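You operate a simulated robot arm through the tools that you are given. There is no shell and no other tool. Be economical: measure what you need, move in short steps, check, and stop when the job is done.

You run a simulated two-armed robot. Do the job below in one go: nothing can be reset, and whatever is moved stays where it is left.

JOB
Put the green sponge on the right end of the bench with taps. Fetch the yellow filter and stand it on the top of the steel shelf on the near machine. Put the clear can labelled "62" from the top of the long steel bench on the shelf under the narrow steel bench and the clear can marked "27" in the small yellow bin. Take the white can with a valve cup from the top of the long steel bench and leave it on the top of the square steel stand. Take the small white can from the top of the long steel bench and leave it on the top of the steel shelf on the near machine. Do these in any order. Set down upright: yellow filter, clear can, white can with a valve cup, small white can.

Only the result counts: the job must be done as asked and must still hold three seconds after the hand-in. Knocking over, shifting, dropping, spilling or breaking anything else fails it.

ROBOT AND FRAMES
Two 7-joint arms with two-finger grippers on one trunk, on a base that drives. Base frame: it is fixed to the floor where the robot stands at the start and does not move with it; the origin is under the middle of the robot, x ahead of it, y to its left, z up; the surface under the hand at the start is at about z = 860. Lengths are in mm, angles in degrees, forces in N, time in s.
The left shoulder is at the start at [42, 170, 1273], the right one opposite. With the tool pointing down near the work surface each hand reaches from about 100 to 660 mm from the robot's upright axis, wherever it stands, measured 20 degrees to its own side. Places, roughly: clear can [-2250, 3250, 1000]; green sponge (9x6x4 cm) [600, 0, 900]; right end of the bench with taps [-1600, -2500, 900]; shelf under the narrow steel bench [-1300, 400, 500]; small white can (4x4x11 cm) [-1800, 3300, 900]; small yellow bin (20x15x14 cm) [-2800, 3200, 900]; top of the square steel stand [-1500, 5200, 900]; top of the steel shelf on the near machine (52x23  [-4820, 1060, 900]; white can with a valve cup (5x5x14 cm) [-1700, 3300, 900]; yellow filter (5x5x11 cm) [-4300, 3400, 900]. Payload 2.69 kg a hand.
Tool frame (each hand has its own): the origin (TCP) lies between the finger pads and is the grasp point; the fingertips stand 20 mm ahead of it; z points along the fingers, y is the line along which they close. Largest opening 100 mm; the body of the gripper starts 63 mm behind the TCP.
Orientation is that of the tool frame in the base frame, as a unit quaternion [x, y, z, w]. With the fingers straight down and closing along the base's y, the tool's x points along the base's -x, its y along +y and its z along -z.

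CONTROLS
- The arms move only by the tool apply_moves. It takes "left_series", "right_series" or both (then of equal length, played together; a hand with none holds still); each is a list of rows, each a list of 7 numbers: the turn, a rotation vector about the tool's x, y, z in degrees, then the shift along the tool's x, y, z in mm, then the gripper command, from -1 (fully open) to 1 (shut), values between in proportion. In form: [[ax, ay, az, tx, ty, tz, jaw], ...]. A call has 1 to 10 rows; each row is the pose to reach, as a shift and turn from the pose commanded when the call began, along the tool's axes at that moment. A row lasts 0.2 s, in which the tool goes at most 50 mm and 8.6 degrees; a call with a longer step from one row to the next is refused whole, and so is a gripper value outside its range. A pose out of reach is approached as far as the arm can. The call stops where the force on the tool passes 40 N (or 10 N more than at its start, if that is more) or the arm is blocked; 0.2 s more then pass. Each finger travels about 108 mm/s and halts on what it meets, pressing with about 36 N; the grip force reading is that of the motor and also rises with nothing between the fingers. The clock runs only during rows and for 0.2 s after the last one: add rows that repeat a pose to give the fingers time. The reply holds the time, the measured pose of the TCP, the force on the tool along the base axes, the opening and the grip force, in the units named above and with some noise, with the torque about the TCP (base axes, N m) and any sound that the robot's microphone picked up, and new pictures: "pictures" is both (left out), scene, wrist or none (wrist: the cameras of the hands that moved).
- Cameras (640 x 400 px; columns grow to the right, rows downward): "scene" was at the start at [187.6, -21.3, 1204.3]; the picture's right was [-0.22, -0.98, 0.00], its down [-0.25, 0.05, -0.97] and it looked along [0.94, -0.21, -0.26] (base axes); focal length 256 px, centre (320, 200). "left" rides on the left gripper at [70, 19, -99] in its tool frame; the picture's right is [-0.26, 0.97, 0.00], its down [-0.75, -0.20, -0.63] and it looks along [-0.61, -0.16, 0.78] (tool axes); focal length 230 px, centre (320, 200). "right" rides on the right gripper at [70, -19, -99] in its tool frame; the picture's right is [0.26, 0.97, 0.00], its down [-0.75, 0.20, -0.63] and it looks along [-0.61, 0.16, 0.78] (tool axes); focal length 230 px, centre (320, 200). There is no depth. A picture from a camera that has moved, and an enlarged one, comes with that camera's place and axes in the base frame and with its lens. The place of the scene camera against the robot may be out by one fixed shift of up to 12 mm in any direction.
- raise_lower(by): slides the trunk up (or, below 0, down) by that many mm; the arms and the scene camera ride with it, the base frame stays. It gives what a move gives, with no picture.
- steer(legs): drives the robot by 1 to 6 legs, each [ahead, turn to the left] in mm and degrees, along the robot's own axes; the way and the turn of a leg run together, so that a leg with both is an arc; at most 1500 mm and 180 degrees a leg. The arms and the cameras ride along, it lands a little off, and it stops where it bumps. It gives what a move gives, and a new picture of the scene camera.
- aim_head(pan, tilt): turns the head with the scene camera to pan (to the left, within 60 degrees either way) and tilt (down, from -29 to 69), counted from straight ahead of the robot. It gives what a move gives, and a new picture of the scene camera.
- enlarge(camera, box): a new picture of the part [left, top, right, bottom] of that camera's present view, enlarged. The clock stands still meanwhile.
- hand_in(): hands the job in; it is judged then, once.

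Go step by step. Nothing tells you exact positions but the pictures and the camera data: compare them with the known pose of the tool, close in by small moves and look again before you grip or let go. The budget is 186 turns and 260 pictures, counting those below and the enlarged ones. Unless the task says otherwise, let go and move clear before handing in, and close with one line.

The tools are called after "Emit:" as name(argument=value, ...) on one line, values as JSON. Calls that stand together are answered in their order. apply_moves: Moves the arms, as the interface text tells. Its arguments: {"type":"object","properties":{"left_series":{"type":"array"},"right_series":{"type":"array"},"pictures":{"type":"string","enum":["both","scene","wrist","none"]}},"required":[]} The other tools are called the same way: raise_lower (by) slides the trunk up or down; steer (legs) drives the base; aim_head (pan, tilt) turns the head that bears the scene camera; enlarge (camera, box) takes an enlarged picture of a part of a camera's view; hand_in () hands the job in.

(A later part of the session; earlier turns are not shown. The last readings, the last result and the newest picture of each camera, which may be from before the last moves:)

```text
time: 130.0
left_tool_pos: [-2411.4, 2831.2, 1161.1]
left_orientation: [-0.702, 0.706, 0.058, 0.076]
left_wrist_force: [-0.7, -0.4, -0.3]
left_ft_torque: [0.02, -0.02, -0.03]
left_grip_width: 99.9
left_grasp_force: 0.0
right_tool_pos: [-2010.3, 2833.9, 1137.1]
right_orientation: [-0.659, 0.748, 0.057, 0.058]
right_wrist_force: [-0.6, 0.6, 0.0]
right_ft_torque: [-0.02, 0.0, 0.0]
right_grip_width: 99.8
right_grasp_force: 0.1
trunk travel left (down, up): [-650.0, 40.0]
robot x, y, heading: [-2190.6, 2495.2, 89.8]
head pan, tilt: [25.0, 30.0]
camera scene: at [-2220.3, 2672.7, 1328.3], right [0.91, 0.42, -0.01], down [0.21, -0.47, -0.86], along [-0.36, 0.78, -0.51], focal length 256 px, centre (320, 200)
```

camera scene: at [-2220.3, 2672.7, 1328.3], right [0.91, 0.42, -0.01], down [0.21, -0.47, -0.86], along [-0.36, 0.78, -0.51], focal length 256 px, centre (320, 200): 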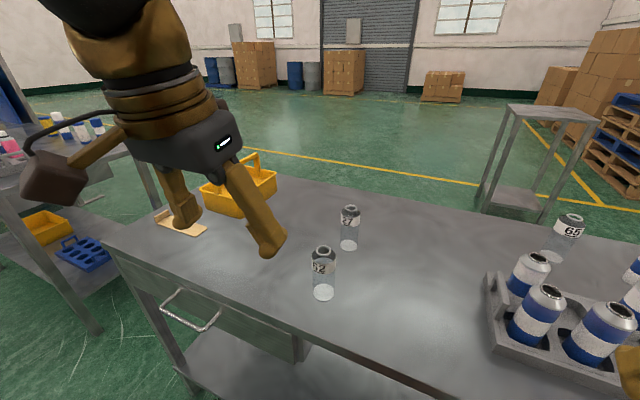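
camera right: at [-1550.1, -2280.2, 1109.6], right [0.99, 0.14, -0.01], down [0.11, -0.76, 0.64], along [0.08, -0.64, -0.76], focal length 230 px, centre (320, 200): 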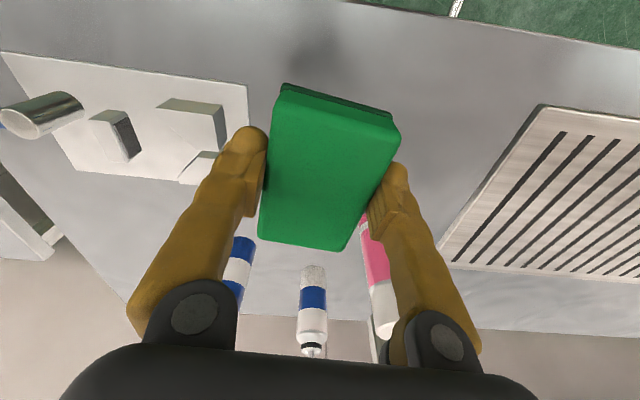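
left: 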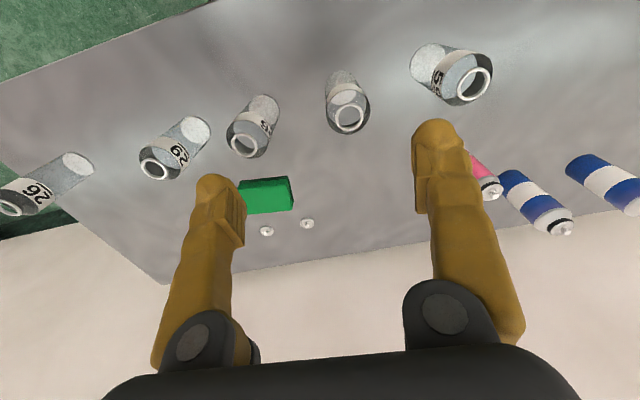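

The two front-row can positions check out at about [-2380, 3010] and [-2382, 3180]. I'll drive 90 mm closer, then bring the left hand above "27".

Emit:
steer(legs=[[90, 0]])

Emit:
apply_moves(left_series=[[-0.2, 2, 0, -41, -5, 15, -1], [-0.5, 4, 0, -82, -10, 30, -1], [-0.7, 6, 0, -123, -14, 48, -1], [-1, 8, 0, -164, -18, 65, -1], [-1.2, 10, 0, -205, -23, 82, -1], [-1.4, 10.8, 0, -245, -27, 100, -1]], pictures="both")

```text
time: 131.1
left_tool_pos: [-2409.9, 2912.7, 1162.8]
left_orientation: [-0.702, 0.705, 0.061, 0.079]
left_wrist_force: [0.5, 0.9, -0.1]
left_ft_torque: [-0.06, -0.01, -0.02]
left_grip_width: 100.3
left_grasp_force: 0.1
right_tool_pos: [-2008.7, 2915.9, 1139.6]
right_orientation: [-0.659, 0.747, 0.059, 0.061]
right_wrist_force: [-0.2, -0.6, 0.0]
right_ft_torque: [0.03, -0.02, -0.01]
right_grip_width: 99.7
right_grasp_force: 0.1
trunk travel left (down, up): [-650.0, 40.0]
robot x, y, heading: [-2189.0, 2586.1, 89.8]
head pan, tilt: [25.0, 30.0]
camera scene: at [-2219.6, 2744.5, 1330.5], right [0.91, 0.42, 0.0], down [0.21, -0.46, -0.86], along [-0.36, 0.78, -0.5], focal length 256 px, centre (320, 200)
```

scene: 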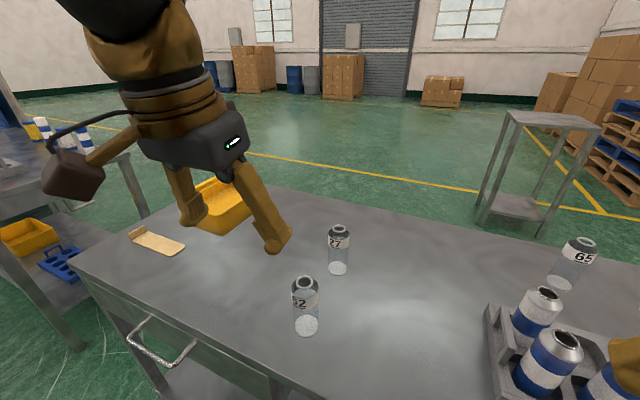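

```text
time: 132.7
left_tool_pos: [-2379.7, 3151.6, 1127.7]
left_orientation: [-0.706, 0.708, 0.011, 0.01]
left_wrist_force: [-0.2, -0.6, -0.1]
left_ft_torque: [0.08, 0.0, 0.0]
left_grip_width: 100.1
left_grasp_force: 0.1
right_tool_pos: [-2006.9, 2889.2, 1148.0]
right_orientation: [-0.659, 0.746, 0.066, 0.068]
right_wrist_force: [0.2, -1.3, -0.1]
right_ft_torque: [0.09, 0.0, -0.01]
right_grip_width: 100.0
right_grasp_force: 0.0
trunk travel left (down, up): [-650.0, 40.0]
robot x, y, heading: [-2187.8, 2589.1, 89.9]
head pan, tilt: [25.0, 30.0]
stopped in row 6 (left hand): the arm was blocked; the commanded pose is now the measured one
camera scene: at [-2219.4, 2757.8, 1329.0], right [0.91, 0.42, -0.01], down [0.21, -0.47, -0.86], along [-0.36, 0.78, -0.51], focal length 256 px, centre (320, 200)
camera left: at [-2396.6, 3077.0, 1224.3], right [-0.97, 0.26, 0.01], down [0.2, 0.73, 0.65], along [0.16, 0.63, -0.76], focal length 230 px, centre (320, 200)
```

scene: 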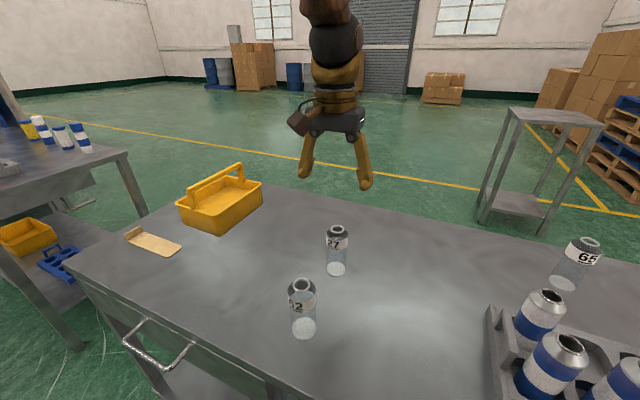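
left: 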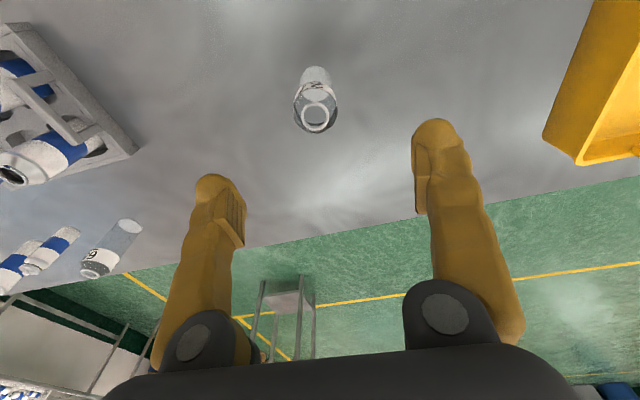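

The wrist view puts can "27" directly under the left gripper. I'll lower by trunk, which avoids self-contact, and recheck.

Emit:
raise_lower(by=-95)

Emit:
enlarge(camera="left", box=[0, 0, 640, 400])

```text
time: 133.0
left_tool_pos: [-2380.2, 3140.0, 1132.1]
left_orientation: [-0.706, 0.708, 0.017, 0.015]
left_wrist_force: [-0.2, -0.2, -0.2]
left_ft_torque: [0.05, 0.0, 0.0]
left_grip_width: 100.0
left_grasp_force: 0.1
right_tool_pos: [-2014.0, 2899.0, 1149.4]
right_orientation: [-0.657, 0.744, 0.091, 0.082]
right_wrist_force: [-0.2, -0.2, 0.1]
right_ft_torque: [-0.03, 0.01, 0.01]
right_grip_width: 100.1
right_grasp_force: 0.1
trunk travel left (down, up): [-647.0, 43.0]
robot x, y, heading: [-2187.2, 2584.3, 89.7]
head pan, tilt: [25.0, 30.0]
stopped: the arm was blocked; the commanded pose is now the measured one
```

```text
1.00 times, centred on (320, 200) of left (not enlarged: the box is as wide or as high as the picture)
camera zoom: at [-2397.0, 3064.2, 1227.4], right [-0.96, 0.26, 0.01], down [0.2, 0.72, 0.66], along [0.16, 0.64, -0.75], focal length 230 px, centre (320, 200)
```

zoom: 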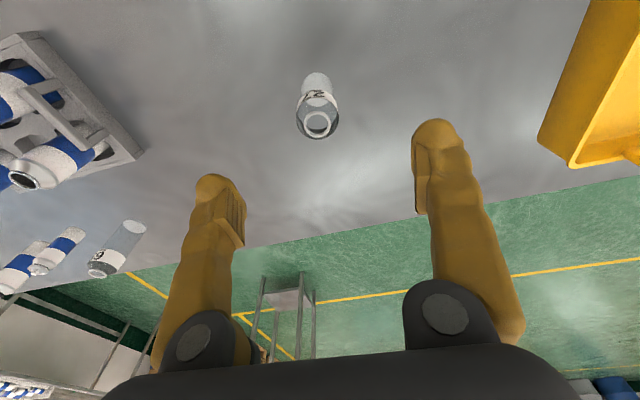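

Blocked again: the right arm is tucked too close to the body. I'll extend and straighten the right hand while trimming the left.

Emit:
apply_moves(right_series=[[0.4, 3, 0, -24, -9, 18, -1], [0.8, 6, 0, -48, -18, 36, -1], [1.2, 9, 0, -72, -27, 54, -1], [1.6, 12, 0, -96, -36, 72, -1], [1.6, 13.8, 0, -118, -45, 90, -1]], left_series=[[0, 1, 0, -3, -1, 5, -1], [0, 2, 0, -6, -2, 10, -1], [0, 2.6, 0, -9, -3, 15, -1], [0, 2.6, 0, -12, -4, 20, -1], [0, 2.6, 0, -12, -4, 22, -1]], pictures="none")

Emit:
raise_lower(by=-80)

```text
time: 133.8
left_tool_pos: [-2377.2, 3129.6, 1127.7]
left_orientation: [-0.706, 0.708, 0.008, 0.006]
left_wrist_force: [-0.5, 0.0, -0.4]
left_ft_torque: [0.05, 0.04, -0.01]
left_grip_width: 100.0
left_grasp_force: 0.1
right_tool_pos: [-1971.8, 2929.7, 1121.4]
right_orientation: [-0.66, 0.751, 0.022, 0.03]
right_wrist_force: [0.5, -0.8, 0.7]
right_ft_torque: [0.03, 0.01, -0.01]
right_grip_width: 100.2
right_grasp_force: 0.1
trunk travel left (down, up): [-647.0, 43.0]
robot x, y, heading: [-2191.3, 2588.0, 89.5]
head pan, tilt: [25.0, 30.0]
stopped in row 4 (left hand): the arm was blocked; the commanded pose is now the measured one
```

```text
time: 135.0
left_tool_pos: [-2377.7, 3131.1, 1044.9]
left_orientation: [-0.706, 0.708, 0.006, 0.005]
left_wrist_force: [0.7, -0.2, 0.6]
left_ft_torque: [0.01, -0.03, 0.0]
left_grip_width: 99.9
left_grasp_force: 0.1
right_tool_pos: [-1971.6, 2931.7, 1038.8]
right_orientation: [-0.661, 0.749, 0.021, 0.029]
right_wrist_force: [-0.1, -0.2, -0.1]
right_ft_torque: [0.03, 0.02, 0.01]
right_grip_width: 100.0
right_grasp_force: 0.1
trunk travel left (down, up): [-567.0, 123.0]
robot x, y, heading: [-2186.5, 2588.8, 89.8]
head pan, tilt: [25.0, 30.0]
```

The trunk is down 80. I'll check the left wrist view.

Emit:
enlarge(camera="left", box=[0, 0, 640, 400])

```text
1.00 times, centred on (320, 200) of left (not enlarged: the box is as wide or as high as the picture)
camera zoom: at [-2394.3, 3058.1, 1144.2], right [-0.97, 0.26, 0.01], down [0.2, 0.74, 0.64], along [0.16, 0.62, -0.77], focal length 230 px, centre (320, 200)
```

zoom: 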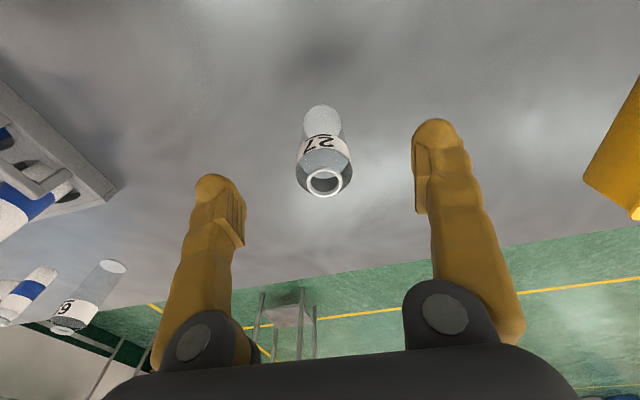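

Can "27" is at [-2374, 3154]. I'll shift the hand forward 23 mm over it.

Emit:
apply_moves(left_series=[[0, 0.7, 0, -12, -2, 0, -1], [0, 0.7, 0, -23, -4, 0, -1], [0, 0.7, 0, -23, -4, 0, -1]], pictures="none")

Emit:
raise_lower(by=-90)

Emit:
enlarge(camera="left", box=[0, 0, 640, 400])

```text
time: 135.8
left_tool_pos: [-2373.2, 3153.8, 1045.8]
left_orientation: [-0.706, 0.708, 0.001, 0.0]
left_wrist_force: [0.9, -0.4, 0.6]
left_ft_torque: [0.01, 0.0, -0.01]
left_grip_width: 100.1
left_grasp_force: 0.1
right_tool_pos: [-1973.3, 2930.4, 1038.5]
right_orientation: [-0.66, 0.75, 0.021, 0.029]
right_wrist_force: [0.2, 1.1, -1.1]
right_ft_torque: [-0.04, 0.0, -0.01]
right_grip_width: 100.0
right_grasp_force: 0.1
trunk travel left (down, up): [-567.0, 123.0]
robot x, y, heading: [-2190.3, 2585.9, 89.8]
head pan, tilt: [25.0, 30.0]
```

```text
time: 137.0
left_tool_pos: [-2374.1, 3154.2, 956.1]
left_orientation: [-0.706, 0.708, 0.002, 0.001]
left_wrist_force: [-1.3, 0.0, -0.6]
left_ft_torque: [0.01, 0.03, -0.03]
left_grip_width: 100.1
left_grasp_force: 0.1
right_tool_pos: [-1973.4, 2930.2, 949.6]
right_orientation: [-0.661, 0.75, 0.021, 0.029]
right_wrist_force: [0.1, 0.1, -0.2]
right_ft_torque: [0.01, 0.03, 0.0]
right_grip_width: 100.0
right_grasp_force: 0.1
trunk travel left (down, up): [-477.0, 213.0]
robot x, y, heading: [-2187.6, 2583.9, 89.5]
head pan, tilt: [25.0, 30.0]
```

```text
1.00 times, centred on (320, 200) of left (not enlarged: the box is as wide or as high as the picture)
camera zoom: at [-2390.3, 3082.6, 1055.2], right [-0.97, 0.26, 0.0], down [0.2, 0.75, 0.63], along [0.16, 0.61, -0.78], focal length 230 px, centre (320, 200)
```

zoom: 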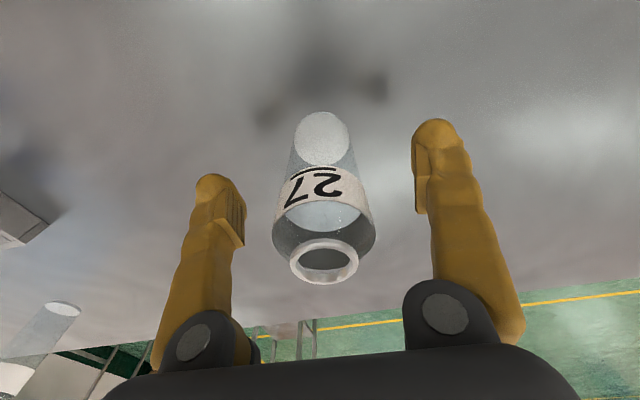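

It's centred between the fingers, so I'll grip and lift with the trunk.

Emit:
apply_moves(left_series=[[0, 0, 0, 0, 0, 0, 0], [0, 0, 0, 0, 0, 0, 1], [0, 0, 0, 0, 0, 0, 1], [0, 0, 0, 0, 0, 0, 1]], pictures="none")

Emit:
raise_lower(by=160)

Emit:
enlarge(camera="scene", box=[0, 0, 640, 400])

```text
time: 138.0
left_tool_pos: [-2373.5, 3153.7, 956.4]
left_orientation: [-0.705, 0.709, 0.001, 0.001]
left_wrist_force: [0.2, 0.7, 0.4]
left_ft_torque: [-0.01, -0.01, -0.02]
left_grip_width: 42.8
left_grasp_force: 35.6
right_tool_pos: [-1972.6, 2932.1, 949.9]
right_orientation: [-0.661, 0.75, 0.021, 0.03]
right_wrist_force: [0.2, 0.6, 0.2]
right_ft_torque: [-0.01, 0.01, 0.01]
right_grip_width: 100.0
right_grasp_force: 0.0
trunk travel left (down, up): [-477.0, 213.0]
robot x, y, heading: [-2191.8, 2587.3, 89.7]
head pan, tilt: [25.0, 30.0]
```

```text
time: 139.3
left_tool_pos: [-2371.7, 3134.6, 1092.0]
left_orientation: [-0.705, 0.709, 0.01, 0.007]
left_wrist_force: [-0.4, -0.9, -1.1]
left_ft_torque: [0.05, -0.06, 0.01]
left_grip_width: 42.6
left_grasp_force: 36.4
right_tool_pos: [-1972.4, 2912.7, 1081.0]
right_orientation: [-0.659, 0.75, 0.028, 0.036]
right_wrist_force: [0.6, -2.1, 0.0]
right_ft_torque: [0.07, -0.03, -0.02]
right_grip_width: 100.0
right_grasp_force: 0.0
trunk travel left (down, up): [-602.0, 88.0]
robot x, y, heading: [-2190.8, 2585.6, 89.8]
head pan, tilt: [25.0, 30.0]
stopped: the arm was blocked; the commanded pose is now the measured one
```

```text
1.00 times, centred on (320, 200) of scene (not enlarged: the box is as wide or as high as the picture)
camera zoom: at [-2219.4, 2758.7, 1281.4], right [0.91, 0.42, -0.01], down [0.21, -0.47, -0.86], along [-0.36, 0.78, -0.51], focal length 256 px, centre (320, 200)
```

zoom: 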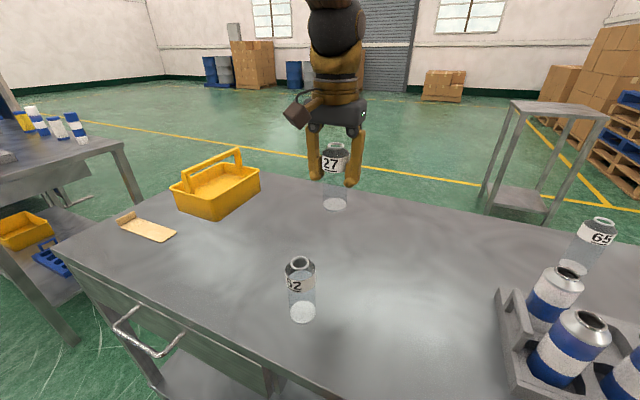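

Can "27" is held and clear of the bench. I'll zoom in on the bin to see its handle.

Emit:
enlarge(camera="scene", box=[140, 130, 300, 230])

```text
4.00 times, centred on (220, 180) of scene
camera zoom: at [-2219.4, 2758.7, 1281.4], right [0.91, 0.42, -0.01], down [0.21, -0.47, -0.86], along [-0.36, 0.78, -0.51], focal length 1022 px, centre (720, 280)
```

zoom: 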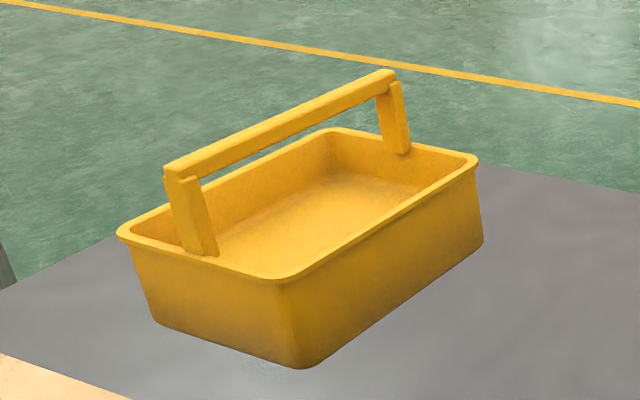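

The bin's handle bar runs lengthwise along y over its middle, and there is room for the can on the near (east) side at about x = -2742. I'll back off, extend the right arm out of the way, and shift left.

Emit:
steer(legs=[[-250, 0]])

Emit:
apply_moves(right_series=[[0, 1, 0, -40, 0, 10, -1], [0, 2, 0, -80, 0, 20, -1], [0, 3, 0, -120, 0, 30, -1], [0, 4, 0, -140, 0, 40, -1]], left_series=[[0, 0.5, 0, 20, 0, 0, 1], [0, 1, 0, 40, 0, 0, 1], [0, 1.5, 0, 60, 0, 0, 1], [0, 1.5, 0, 60, 0, 0, 1]], pictures="none")

Emit:
steer(legs=[[0, 60]])

```text
time: 141.2
left_tool_pos: [-2375.5, 2887.0, 1090.3]
left_orientation: [-0.705, 0.709, 0.008, 0.006]
left_wrist_force: [0.5, 0.3, -1.4]
left_ft_torque: [0.02, 0.0, 0.01]
left_grip_width: 42.5
left_grasp_force: 35.4
right_tool_pos: [-1973.5, 2663.9, 1079.0]
right_orientation: [-0.661, 0.749, 0.027, 0.034]
right_wrist_force: [0.5, -0.2, -0.7]
right_ft_torque: [0.06, 0.04, 0.0]
right_grip_width: 100.0
right_grasp_force: 0.1
trunk travel left (down, up): [-602.0, 88.0]
robot x, y, heading: [-2185.4, 2337.8, 89.8]
head pan, tilt: [25.0, 30.0]
camera scene: at [-2220.7, 2511.5, 1280.3], right [0.91, 0.42, -0.01], down [0.21, -0.47, -0.86], along [-0.36, 0.78, -0.51], focal length 256 px, centre (320, 200)
```

scene: 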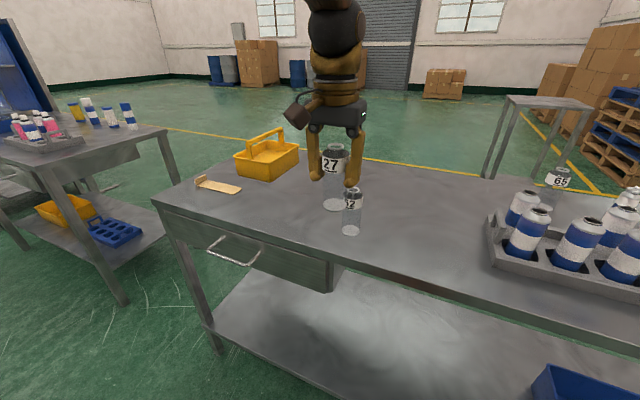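

```text
time: 142.2
left_tool_pos: [-2374.4, 2812.1, 1095.2]
left_orientation: [-0.705, 0.709, 0.004, 0.002]
left_wrist_force: [-0.2, 0.9, -1.3]
left_ft_torque: [0.0, 0.0, 0.03]
left_grip_width: 42.5
left_grasp_force: 35.2
right_tool_pos: [-1954.3, 2792.2, 1058.7]
right_orientation: [-0.66, 0.751, 0.01, 0.013]
right_wrist_force: [0.8, -0.3, -0.8]
right_ft_torque: [-0.03, -0.02, -0.01]
right_grip_width: 100.0
right_grasp_force: 0.1
trunk travel left (down, up): [-602.0, 88.0]
robot x, y, heading: [-2188.1, 2338.0, 89.7]
head pan, tilt: [25.0, 30.0]
```

```text
time: 145.3
left_tool_pos: [-2691.6, 2414.7, 1096.2]
left_orientation: [0.965, -0.261, -0.005, 0.0]
left_wrist_force: [0.6, -1.3, -0.6]
left_ft_torque: [0.01, 0.0, 0.0]
left_grip_width: 42.5
left_grasp_force: 36.7
right_tool_pos: [-2464.1, 2767.6, 1059.0]
right_orientation: [0.947, -0.32, -0.016, -0.008]
right_wrist_force: [0.2, -0.4, 1.1]
right_ft_torque: [0.02, 0.0, -0.03]
right_grip_width: 100.0
right_grasp_force: 0.0
trunk travel left (down, up): [-602.0, 88.0]
robot x, y, heading: [-2187.3, 2346.6, 149.9]
head pan, tilt: [25.0, 30.0]
camera scene: at [-2350.8, 2400.2, 1280.2], right [0.09, 1.0, -0.01], down [0.51, -0.05, -0.86], along [-0.85, 0.08, -0.51], focal length 256 px, centre (320, 200)
```

scene: 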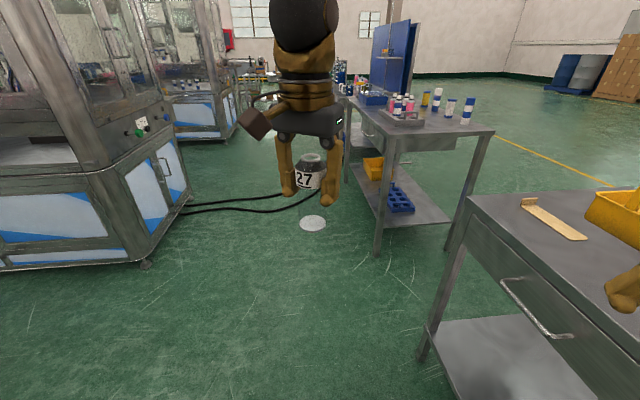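

I'll shift along the bench front to about x = -2565, then face it again.

Emit:
steer(legs=[[0, 15], [395, 0], [0, -75]])

```text
time: 152.0
left_tool_pos: [-2756.8, 2906.7, 1104.2]
left_orientation: [-0.703, 0.711, 0.01, 0.007]
left_wrist_force: [0.0, -0.1, -1.7]
left_ft_torque: [0.01, 0.0, 0.0]
left_grip_width: 42.4
left_grasp_force: 36.2
right_tool_pos: [-2336.8, 2884.5, 1066.2]
right_orientation: [-0.658, 0.753, 0.015, 0.019]
right_wrist_force: [-0.3, -0.3, -0.6]
right_ft_torque: [0.0, 0.02, -0.01]
right_grip_width: 100.1
right_grasp_force: 0.0
trunk travel left (down, up): [-602.0, 88.0]
robot x, y, heading: [-2578.0, 2448.8, 89.4]
head pan, tilt: [25.0, 30.0]
camera scene: at [-2609.0, 2625.4, 1280.2], right [0.91, 0.41, -0.01], down [0.21, -0.47, -0.86], along [-0.36, 0.78, -0.51], focal length 256 px, centre (320, 200)
```

scene: 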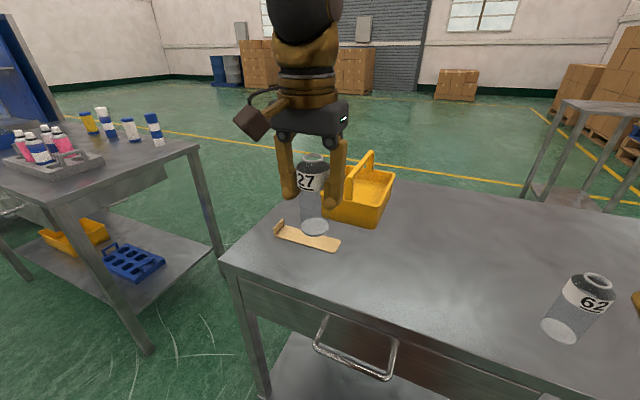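

The right hand must clear can 62, so I'll move it right while turning the left wrist 86° so it will release along y beside the handle.

Emit:
apply_moves(left_series=[[0, 0, 8.6, 0, 0, -3, 1], [0, 0, 17.2, 0, 0, -6, 1], [0, 0, 25.8, 0, 0, -9, 1], [0, 0, 34.4, 0, 0, -12, 1], [0, 0, 43, 0, 0, -15, 1], [0, 0, 51.6, 0, 0, -18, 1], [0, 0, 60.2, 0, 0, -21, 1], [0, 0, 68.8, 0, 0, -24, 1], [0, 0, 77.4, 0, 0, -25, 1], [0, 0, 86, 0, 0, -25, 1]], right_series=[[0, 0, 0, 0, -13, 0, -1], [0, 0, 0, 0, -26, 0, -1], [0, 0, 0, 0, -39, 0, -1], [0, 0, 0, 0, -52, 0, -1], [0, 0, 0, 0, -65, 0, -1], [0, 0, 0, 0, -78, 0, -1], [0, 0, 0, 0, -91, 0, -1], [0, 0, 0, 0, -104, 0, -1], [0, 0, 0, 0, -117, 0, -1], [0, 0, 0, 0, -130, 0, -1]], pictures="wrist")

```text
time: 154.2
left_tool_pos: [-2757.4, 2888.9, 1136.7]
left_orientation: [-0.028, 0.999, 0.02, -0.001]
left_wrist_force: [-0.1, -0.4, -0.5]
left_ft_torque: [0.01, 0.03, 0.0]
left_grip_width: 42.3
left_grasp_force: 35.7
right_tool_pos: [-2208.1, 2849.8, 1074.1]
right_orientation: [-0.657, 0.753, 0.021, 0.024]
right_wrist_force: [-1.5, 0.1, -0.6]
right_ft_torque: [0.04, 0.01, 0.0]
right_grip_width: 99.9
right_grasp_force: 0.0
trunk travel left (down, up): [-602.0, 88.0]
robot x, y, heading: [-2580.3, 2454.0, 89.6]
head pan, tilt: [25.0, 30.0]
camera right: at [-2200.4, 2773.1, 1166.2], right [-0.99, -0.12, -0.02], down [-0.1, 0.73, 0.68], along [-0.07, 0.67, -0.74], focal length 230 px, centre (320, 200)
camera left: at [-2825.9, 2898.7, 1236.7], right [0.2, 0.98, 0.04], down [0.76, -0.18, 0.62], along [0.61, -0.1, -0.78], focal length 230 px, centre (320, 200)
```

right: 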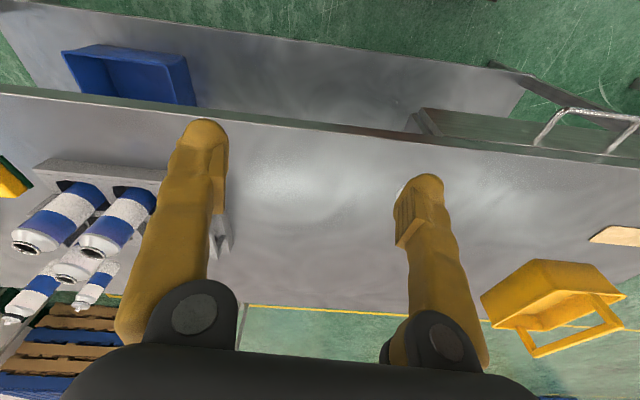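
left: 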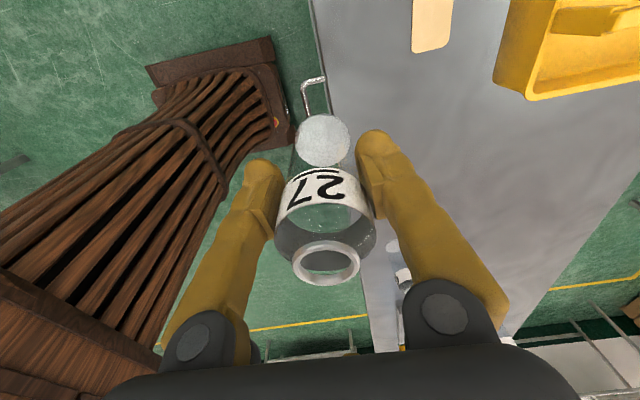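

The left wrist turned freely. I'll drive up to the bench and extend the left hand over the bin's near side.

Emit:
steer(legs=[[140, 0]])

Emit:
apply_moves(left_series=[[0, 1, 0, -3, 30, 0, 1], [0, 1, 0, -6, 60, 0, 1], [0, 1, 0, -9, 90, 0, 1], [0, 1, 0, -12, 120, 0, 1], [0, 1, 0, -15, 145, 0, 1]], pictures="both")

```text
time: 155.5
left_tool_pos: [-2754.9, 3031.0, 1136.9]
left_orientation: [-0.029, 0.999, 0.02, -0.001]
left_wrist_force: [-0.3, 0.1, -1.3]
left_ft_torque: [0.02, 0.0, 0.01]
left_grip_width: 42.1
left_grasp_force: 35.7
right_tool_pos: [-2205.8, 2991.9, 1073.4]
right_orientation: [-0.658, 0.753, 0.022, 0.024]
right_wrist_force: [-1.2, -0.5, 1.0]
right_ft_torque: [0.02, 0.0, 0.01]
right_grip_width: 100.0
right_grasp_force: 0.1
trunk travel left (down, up): [-602.0, 88.0]
robot x, y, heading: [-2577.5, 2597.3, 88.9]
head pan, tilt: [25.0, 30.0]
camera scene: at [-2607.1, 2766.5, 1280.2], right [0.91, 0.41, -0.01], down [0.21, -0.47, -0.86], along [-0.36, 0.78, -0.51], focal length 256 px, centre (320, 200)
```

scene: 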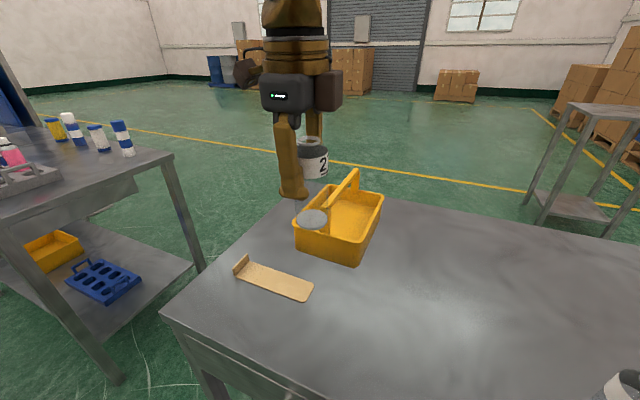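

```text
time: 156.7
left_tool_pos: [-2748.9, 3158.9, 1151.6]
left_orientation: [-0.03, 0.999, 0.028, -0.008]
left_wrist_force: [-0.4, 0.7, 0.5]
left_ft_torque: [0.01, 0.05, 0.01]
left_grip_width: 42.4
left_grasp_force: 36.3
right_tool_pos: [-2207.1, 2975.0, 1080.0]
right_orientation: [-0.657, 0.753, 0.028, 0.029]
right_wrist_force: [-0.3, 0.4, -0.3]
right_ft_torque: [-0.02, 0.0, -0.01]
right_grip_width: 100.1
right_grasp_force: 0.0
trunk travel left (down, up): [-602.0, 88.0]
robot x, y, heading: [-2579.9, 2591.1, 89.1]
head pan, tilt: [25.0, 30.0]
camera scene: at [-2607.0, 2766.7, 1280.2], right [0.91, 0.41, -0.01], down [0.2, -0.47, -0.86], along [-0.36, 0.78, -0.51], focal length 256 px, centre (320, 200)
camera left: at [-2816.2, 3166.5, 1252.9], right [0.2, 0.98, 0.05], down [0.77, -0.19, 0.61], along [0.6, -0.08, -0.79], focal length 230 px, centre (320, 200)
```

scene: 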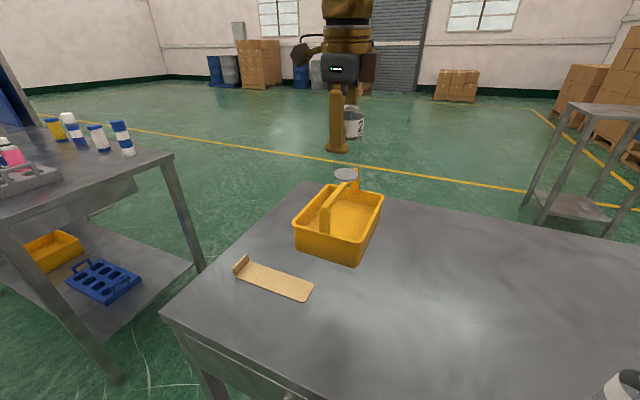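
left: 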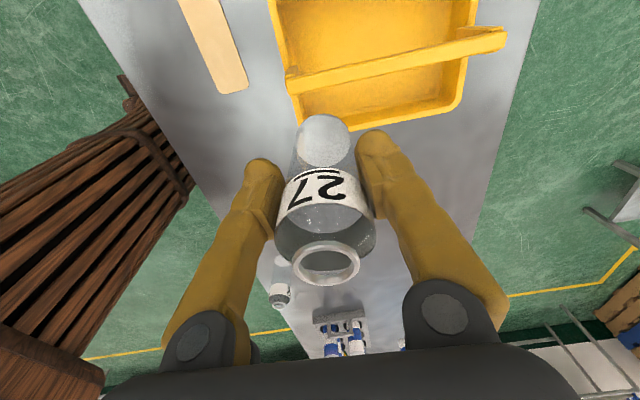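

The wrist view shows the gap between the handle bar (east edge about x = -2764) and the east wall (about -2712), so the target is x = -2738, y about 3205. I'll straighten and centre the can there.

Emit:
apply_moves(left_series=[[1, -0.3, 0, -5, 15, 8, 1], [2, -0.6, 0, -10, 30, 16, 1], [3.2, -0.8, 0, -14, 44, 25, 1], [3.2, -0.8, 0, -14, 44, 32, 1], [3.2, -0.8, 0, -14, 44, 32, 1]], pictures="wrist")

```text
time: 157.3
left_tool_pos: [-2741.3, 3168.4, 1150.8]
left_orientation: [-0.03, 0.999, 0.022, -0.002]
left_wrist_force: [0.2, -0.3, -0.9]
left_ft_torque: [0.09, 0.0, -0.04]
left_grip_width: 42.4
left_grasp_force: 36.5
right_tool_pos: [-2208.6, 2954.7, 1087.5]
right_orientation: [-0.656, 0.753, 0.036, 0.035]
right_wrist_force: [0.1, 0.2, -0.2]
right_ft_torque: [0.11, 0.02, -0.01]
right_grip_width: 99.8
right_grasp_force: 0.0
trunk travel left (down, up): [-602.0, 88.0]
robot x, y, heading: [-2578.2, 2594.2, 89.2]
head pan, tilt: [25.0, 30.0]
stopped in row 3 (left hand): the arm was blocked; the commanded pose is now the measured one
camera left: at [-2810.6, 3176.9, 1250.9], right [0.2, 0.98, 0.04], down [0.77, -0.18, 0.62], along [0.61, -0.09, -0.79], focal length 230 px, centre (320, 200)
```

left: 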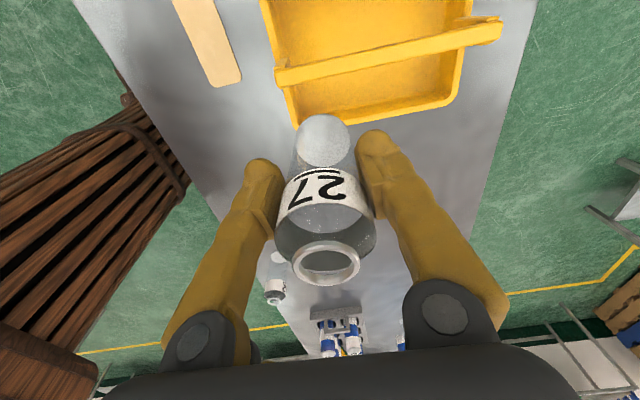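

I'll extend the right arm forward again and creep the left hand forward at the same time.

Emit:
apply_moves(left_series=[[0.5, 0, 0, 1, 6, 5, 1], [1, 0, 0, 1, 12, 10, 1], [1.5, 0, 0, 1, 18, 15, 1], [2, 0, 0, 1, 24, 20, 1], [2.5, 0, 0, 0, 30, 25, 1], [2.5, 0, 0, 0, 35, 30, 1]], right_series=[[0, 1, 0, -20, 0, 5, -1], [0, 2, 0, -40, 0, 10, -1], [0, 3, 0, -60, 0, 15, -1], [0, 4, 0, -80, 0, 20, -1], [0, 5, 0, -90, 0, 25, -1], [0, 5, 0, -90, 0, 30, -1]], pictures="none")

```text
time: 157.7
left_tool_pos: [-2742.7, 3157.1, 1156.3]
left_orientation: [-0.031, 0.999, 0.027, -0.002]
left_wrist_force: [-0.7, 0.6, -1.2]
left_ft_torque: [0.04, -0.02, -0.01]
left_grip_width: 42.5
left_grasp_force: 35.7
right_tool_pos: [-2208.1, 2949.7, 1089.6]
right_orientation: [-0.656, 0.753, 0.039, 0.036]
right_wrist_force: [0.0, -0.8, -0.5]
right_ft_torque: [-0.01, -0.01, 0.04]
right_grip_width: 100.0
right_grasp_force: 0.1
trunk travel left (down, up): [-602.0, 88.0]
robot x, y, heading: [-2577.5, 2590.6, 89.2]
head pan, tilt: [25.0, 30.0]
stopped in row 1 (left hand): the arm was blocked; the commanded pose is now the measured one
```

I'll test whether the head is what touches the left arm by panning it away.

Emit:
aim_head(pan=0, tilt=30)

Emit:
apply_moves(left_series=[[0.5, 0, 0, 1, 6, 5, 1], [1, 0, 0, 1, 12, 10, 1], [1.5, 0, 0, 1, 18, 15, 1], [2, 0, 0, 1, 24, 20, 1], [2.5, 0, 0, 0, 30, 25, 1], [2.5, 0, 0, 0, 45, 30, 1]], right_series=[[0, 1, 0, -20, 0, 5, -1], [0, 2, 0, -40, 0, 10, -1], [0, 3, 0, -60, 0, 15, -1], [0, 4, 0, -80, 0, 20, -1], [0, 5, 0, -90, 0, 25, -1], [0, 5, 0, -90, 0, 30, -1]], pictures="none")

```text
time: 158.5
left_tool_pos: [-2742.5, 3157.2, 1154.4]
left_orientation: [-0.031, 0.999, 0.025, -0.002]
left_wrist_force: [0.4, 0.4, -0.4]
left_ft_torque: [-0.01, -0.02, -0.02]
left_grip_width: 42.2
left_grasp_force: 35.7
right_tool_pos: [-2207.2, 2950.1, 1090.4]
right_orientation: [-0.656, 0.753, 0.039, 0.035]
right_wrist_force: [-0.1, 0.8, 0.3]
right_ft_torque: [-0.01, -0.03, -0.02]
right_grip_width: 99.8
right_grasp_force: 0.1
trunk travel left (down, up): [-602.0, 88.0]
robot x, y, heading: [-2574.0, 2594.9, 89.3]
head pan, tilt: [0.0, 30.0]
camera scene: at [-2568.9, 2775.6, 1279.9], right [1.0, -0.01, 0.0], down [-0.01, -0.52, -0.86], along [0.01, 0.86, -0.52], focal length 256 px, centre (320, 200)
```

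scene: 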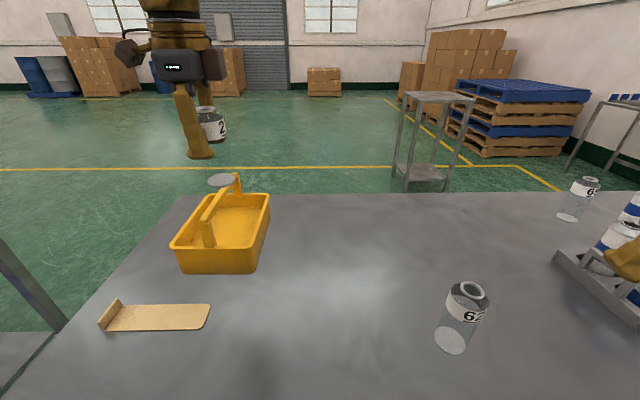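

```text
time: 159.3
left_tool_pos: [-2744.8, 3154.2, 1153.0]
left_orientation: [-0.031, 0.999, 0.023, 0.001]
left_wrist_force: [0.3, -0.6, -0.2]
left_ft_torque: [0.05, 0.0, 0.03]
left_grip_width: 42.3
left_grasp_force: 35.7
right_tool_pos: [-2200.8, 2986.3, 1090.4]
right_orientation: [-0.656, 0.753, 0.03, 0.023]
right_wrist_force: [0.1, -1.4, 0.2]
right_ft_torque: [0.06, 0.01, -0.02]
right_grip_width: 99.9
right_grasp_force: 0.1
trunk travel left (down, up): [-602.0, 88.0]
robot x, y, heading: [-2578.1, 2595.8, 89.2]
head pan, tilt: [0.0, 30.0]
stopped in row 4 (left hand): the arm was blocked; the commanded pose is now the measured one
```

The block may be a joint limit on the small rotation I added. I'll try pure translation.

Emit:
apply_moves(left_series=[[0, 0, 0, -1, 8, 8, 1], [0, 0, 0, -2, 16, 16, 1], [0, 0, 0, -3, 24, 24, 1], [0, 0, 0, -4, 32, 32, 1], [0, 0, 0, -5, 40, 40, 1]], pictures="none")

```text
time: 160.0
left_tool_pos: [-2743.3, 3156.8, 1145.8]
left_orientation: [-0.032, 0.999, 0.032, 0.001]
left_wrist_force: [0.2, -0.5, -0.5]
left_ft_torque: [0.05, 0.02, -0.03]
left_grip_width: 42.2
left_grasp_force: 35.8
right_tool_pos: [-2202.1, 2968.2, 1096.0]
right_orientation: [-0.656, 0.754, 0.037, 0.027]
right_wrist_force: [0.5, -0.7, 0.1]
right_ft_torque: [0.05, 0.04, 0.0]
right_grip_width: 99.8
right_grasp_force: 0.1
trunk travel left (down, up): [-602.0, 88.0]
robot x, y, heading: [-2579.0, 2591.8, 89.2]
head pan, tilt: [0.0, 30.0]
stopped in row 3 (left hand): the arm was blocked; the commanded pose is now the measured one
```

The pattern matches the whole upper body rocking back about 1° on quick moves. I'll let it settle for a moment and then move very slowly.

Emit:
apply_moves(left_series=[[0, 0, 0, 0, 0, 0, 1], [0, 0, 0, 0, 0, 0, 1], [0, 0, 0, 0, 0, 0, 1], [0, 0, 0, 0, 0, 0, 1], [0, 0, 0, 0, 0, 2, 1], [0, 0, 0, 0, 0, 4, 1], [0, 0, 0, 0, 0, 6, 1], [0, 0, 0, 0, 0, 8, 1], [0, 0, 0, 0, 0, 10, 1], [0, 0, 0, 0, 0, 12, 1]], pictures="none")

```text
time: 162.2
left_tool_pos: [-2743.1, 3160.6, 1131.3]
left_orientation: [-0.031, 0.999, 0.03, 0.001]
left_wrist_force: [0.7, 0.3, -0.2]
left_ft_torque: [-0.01, -0.02, 0.03]
left_grip_width: 42.0
left_grasp_force: 35.8
right_tool_pos: [-2200.8, 2969.6, 1095.1]
right_orientation: [-0.656, 0.753, 0.035, 0.027]
right_wrist_force: [0.8, -0.8, 0.2]
right_ft_torque: [-0.01, -0.03, -0.03]
right_grip_width: 99.9
right_grasp_force: 0.2
trunk travel left (down, up): [-602.0, 88.0]
robot x, y, heading: [-2579.7, 2593.5, 88.8]
head pan, tilt: [0.0, 30.0]
```

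Slow motion works. I'll continue slowly to the target above the gap and straighten.

Emit:
apply_moves(left_series=[[0.3, 0, 0, -1, 4, 2, 1], [0.6, 0, 0, -2, 8, 4, 1], [1, 0, 0, -3, 12, 6, 1], [1.4, 0, 0, -3.5, 16, 8, 1], [1.8, 0, 0, -4, 20, 11, 1], [2.2, 0, 0, -5, 24, 13, 1], [2.6, 0, 0, -6, 28, 15, 1], [3, 0, 0, -7, 32, 18, 1], [3.4, 0, 0, -7.5, 36, 20, 1], [3.4, 0, 0, -7.5, 39, 22, 1]], pictures="wrist")

```text
time: 163.1
left_tool_pos: [-2742.0, 3152.9, 1138.8]
left_orientation: [-0.032, 0.999, 0.03, 0.001]
left_wrist_force: [-1.1, -0.5, 0.6]
left_ft_torque: [0.09, 0.0, -0.04]
left_grip_width: 42.2
left_grasp_force: 36.2
right_tool_pos: [-2202.3, 2952.0, 1102.4]
right_orientation: [-0.656, 0.753, 0.044, 0.032]
right_wrist_force: [-0.3, -0.7, -0.3]
right_ft_torque: [0.02, -0.02, -0.01]
right_grip_width: 99.8
right_grasp_force: 0.1
trunk travel left (down, up): [-602.0, 88.0]
robot x, y, heading: [-2580.5, 2593.5, 89.3]
head pan, tilt: [0.0, 30.0]
stopped in row 4 (left hand): the arm was blocked; the commanded pose is now the measured one
camera left: at [-2811.2, 3159.6, 1237.8], right [0.19, 0.98, 0.06], down [0.76, -0.19, 0.62], along [0.62, -0.08, -0.78], focal length 230 px, centre (320, 200)
```

left: 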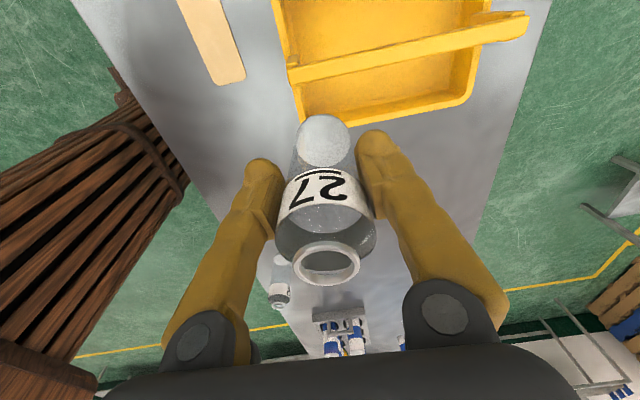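

Forward reach is what gets resisted, so I'll use the base for it: drive 45 mm forward, then make a small sideways trim.

Emit:
steer(legs=[[45, 0]])

Emit:
apply_moves(left_series=[[0.6, 0, 0, -2, 0, 0, 1], [1.2, 0, 0, -4, 0, 0, 1], [1.8, 0, 0, -6, 0, 0, 1], [2.4, 0, 0, -7, 0, 0, 1], [3, 0, 0, -7, 0, 0, 1]], pictures="wrist")

```text
time: 164.0
left_tool_pos: [-2740.7, 3197.2, 1137.6]
left_orientation: [-0.032, 0.999, 0.03, 0.001]
left_wrist_force: [-0.8, 0.3, -0.2]
left_ft_torque: [0.03, -0.01, -0.03]
left_grip_width: 42.2
left_grasp_force: 35.5
right_tool_pos: [-2201.4, 2996.0, 1103.0]
right_orientation: [-0.656, 0.753, 0.043, 0.034]
right_wrist_force: [0.1, -0.9, 1.3]
right_ft_torque: [0.04, 0.01, 0.02]
right_grip_width: 100.1
right_grasp_force: 0.1
trunk travel left (down, up): [-602.0, 88.0]
robot x, y, heading: [-2577.7, 2639.5, 89.3]
head pan, tilt: [0.0, 30.0]
camera scene: at [-2568.3, 2809.9, 1281.5], right [1.0, -0.01, 0.0], down [-0.01, -0.51, -0.86], along [0.01, 0.86, -0.51], focal length 256 px, centre (320, 200)
```

scene: 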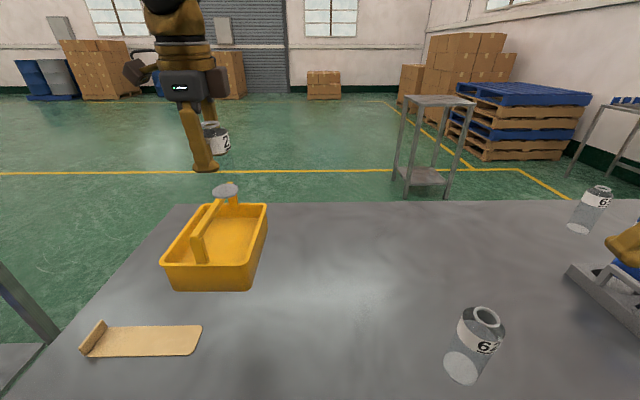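

```text
time: 165.2
left_tool_pos: [-2734.2, 3189.7, 1141.0]
left_orientation: [-0.032, 0.999, 0.007, 0.003]
left_wrist_force: [0.5, 0.0, -0.5]
left_ft_torque: [-0.04, -0.01, -0.02]
left_grip_width: 42.2
left_grasp_force: 36.1
right_tool_pos: [-2200.9, 2989.0, 1105.7]
right_orientation: [-0.655, 0.753, 0.047, 0.037]
right_wrist_force: [-0.2, -0.1, -0.5]
right_ft_torque: [-0.01, 0.01, 0.06]
right_grip_width: 100.2
right_grasp_force: 0.1
trunk travel left (down, up): [-602.0, 88.0]
robot x, y, heading: [-2579.5, 2635.4, 89.2]
head pan, tilt: [0.0, 30.0]
camera left: at [-2804.3, 3201.4, 1240.3], right [0.19, 0.98, 0.01], down [0.76, -0.16, 0.63], along [0.62, -0.11, -0.77], focal length 230 px, centre (320, 200)
```

left: 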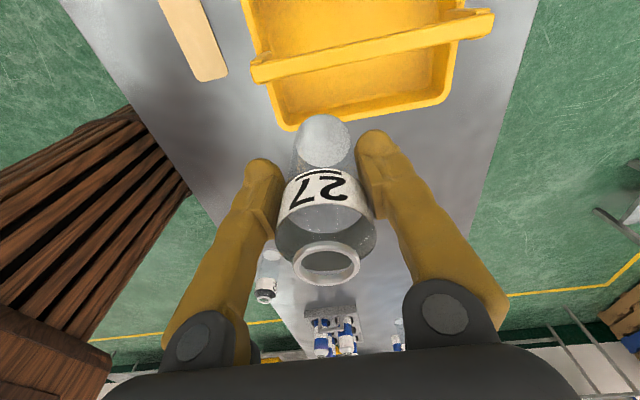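

Well positioned and upright. I'll lower until the can bottom is just above the bar and look again.

Emit:
raise_lower(by=-48)

Emit:
enlarge(camera="left", box=[160, 0, 480, 200])

Emit:
enlarge(camera="scene", box=[120, 120, 320, 320])

```text
time: 166.1
left_tool_pos: [-2734.9, 3189.1, 1093.0]
left_orientation: [-0.032, 0.999, 0.007, 0.004]
left_wrist_force: [0.2, 0.0, 0.0]
left_ft_torque: [0.0, -0.02, 0.01]
left_grip_width: 42.4
left_grasp_force: 35.7
right_tool_pos: [-2202.3, 2988.1, 1058.4]
right_orientation: [-0.655, 0.753, 0.046, 0.036]
right_wrist_force: [0.7, 0.2, -0.1]
right_ft_torque: [0.0, 0.04, 0.01]
right_grip_width: 100.0
right_grasp_force: 0.1
trunk travel left (down, up): [-554.0, 136.0]
robot x, y, heading: [-2579.2, 2643.7, 89.1]
head pan, tilt: [0.0, 30.0]
```

```text
2.00 times, centred on (320, 100) of left
camera zoom: at [-2804.3, 3200.4, 1193.0], right [0.19, 0.98, 0.02], down [0.76, -0.16, 0.63], along [0.62, -0.11, -0.77], focal length 460 px, centre (320, 400)
```

zoom: 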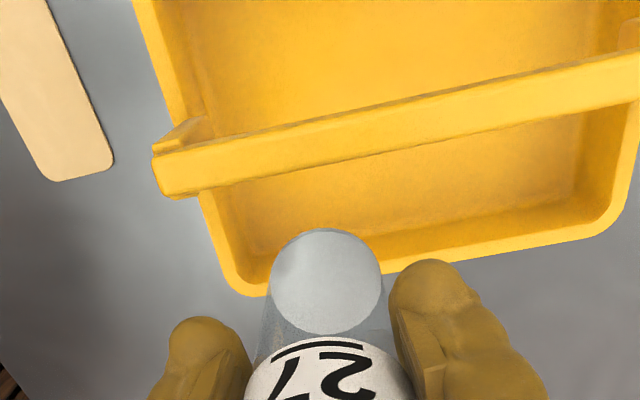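

```text
2.00 times, centred on (220, 220) of scene
camera zoom: at [-2568.3, 2819.5, 1232.1], right [1.0, -0.01, 0.0], down [-0.01, -0.52, -0.86], along [0.01, 0.86, -0.52], focal length 511 px, centre (520, 160)
```

zoom: 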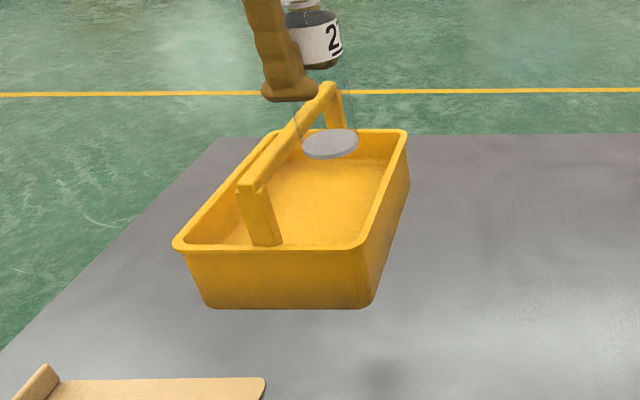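

The can needs to go about 7 mm towards the handle to centre in the gap. I'll shift it and lower partly.

Emit:
apply_moves(left_series=[[0, 0, 0, 2, 0, 0, 1], [0, 0, 0, 4, 0, 0, 1], [0, 0, 0, 6, 0, 0, 1], [0, 0, 0, 7, 0, 0, 1], [0, 0, 0, 7, 0, 0, 1]], pictures="none")

Emit:
raise_lower(by=-45)

Emit:
enlarge(camera="scene", box=[120, 100, 320, 300])

Emit:
enlarge(camera="left", box=[160, 0, 480, 200])

```text
time: 167.3
left_tool_pos: [-2742.0, 3188.1, 1093.6]
left_orientation: [-0.032, 0.999, 0.007, 0.003]
left_wrist_force: [0.6, 0.3, -0.2]
left_ft_torque: [0.02, -0.01, 0.01]
left_grip_width: 42.3
left_grasp_force: 35.9
right_tool_pos: [-2203.0, 2987.5, 1058.3]
right_orientation: [-0.655, 0.753, 0.047, 0.036]
right_wrist_force: [0.2, -0.1, -0.2]
right_ft_torque: [0.02, 0.0, -0.01]
right_grip_width: 100.0
right_grasp_force: 0.1
trunk travel left (down, up): [-554.0, 136.0]
robot x, y, heading: [-2577.6, 2637.8, 89.0]
head pan, tilt: [0.0, 30.0]
```

```text
time: 168.2
left_tool_pos: [-2741.9, 3189.0, 1048.2]
left_orientation: [-0.032, 0.999, 0.007, 0.004]
left_wrist_force: [0.4, 0.2, -0.8]
left_ft_torque: [0.02, 0.05, 0.0]
left_grip_width: 42.1
left_grasp_force: 36.1
right_tool_pos: [-2201.4, 2987.3, 1013.3]
right_orientation: [-0.655, 0.753, 0.046, 0.036]
right_wrist_force: [0.3, 0.9, -0.1]
right_ft_torque: [0.0, -0.04, 0.03]
right_grip_width: 99.9
right_grasp_force: 0.1
trunk travel left (down, up): [-509.0, 181.0]
robot x, y, heading: [-2576.7, 2639.5, 89.0]
head pan, tilt: [0.0, 30.0]
```

```text
2.00 times, centred on (220, 200) of scene
camera zoom: at [-2568.3, 2818.5, 1187.1], right [1.0, -0.01, 0.0], down [-0.01, -0.51, -0.86], along [0.01, 0.86, -0.51], focal length 511 px, centre (520, 200)
```

zoom: 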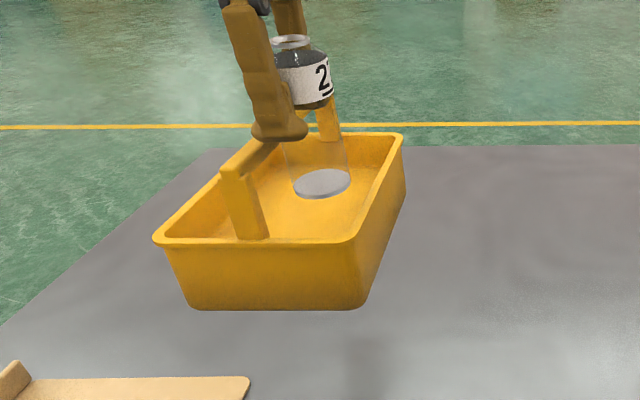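

```text
2.00 times, centred on (320, 100) of left
camera zoom: at [-2811.4, 3199.6, 1148.0], right [0.19, 0.98, 0.02], down [0.76, -0.16, 0.63], along [0.62, -0.11, -0.77], focal length 460 px, centre (320, 400)
```

zoom: 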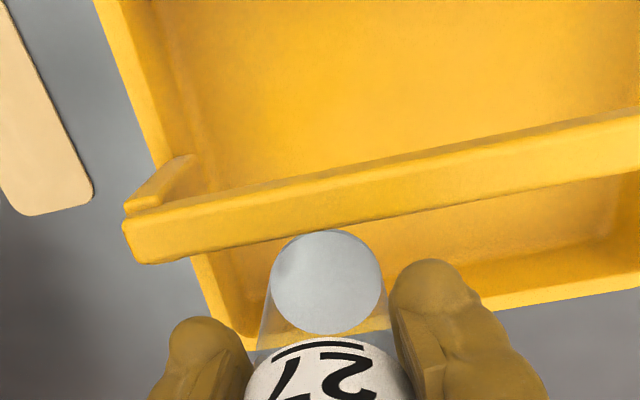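

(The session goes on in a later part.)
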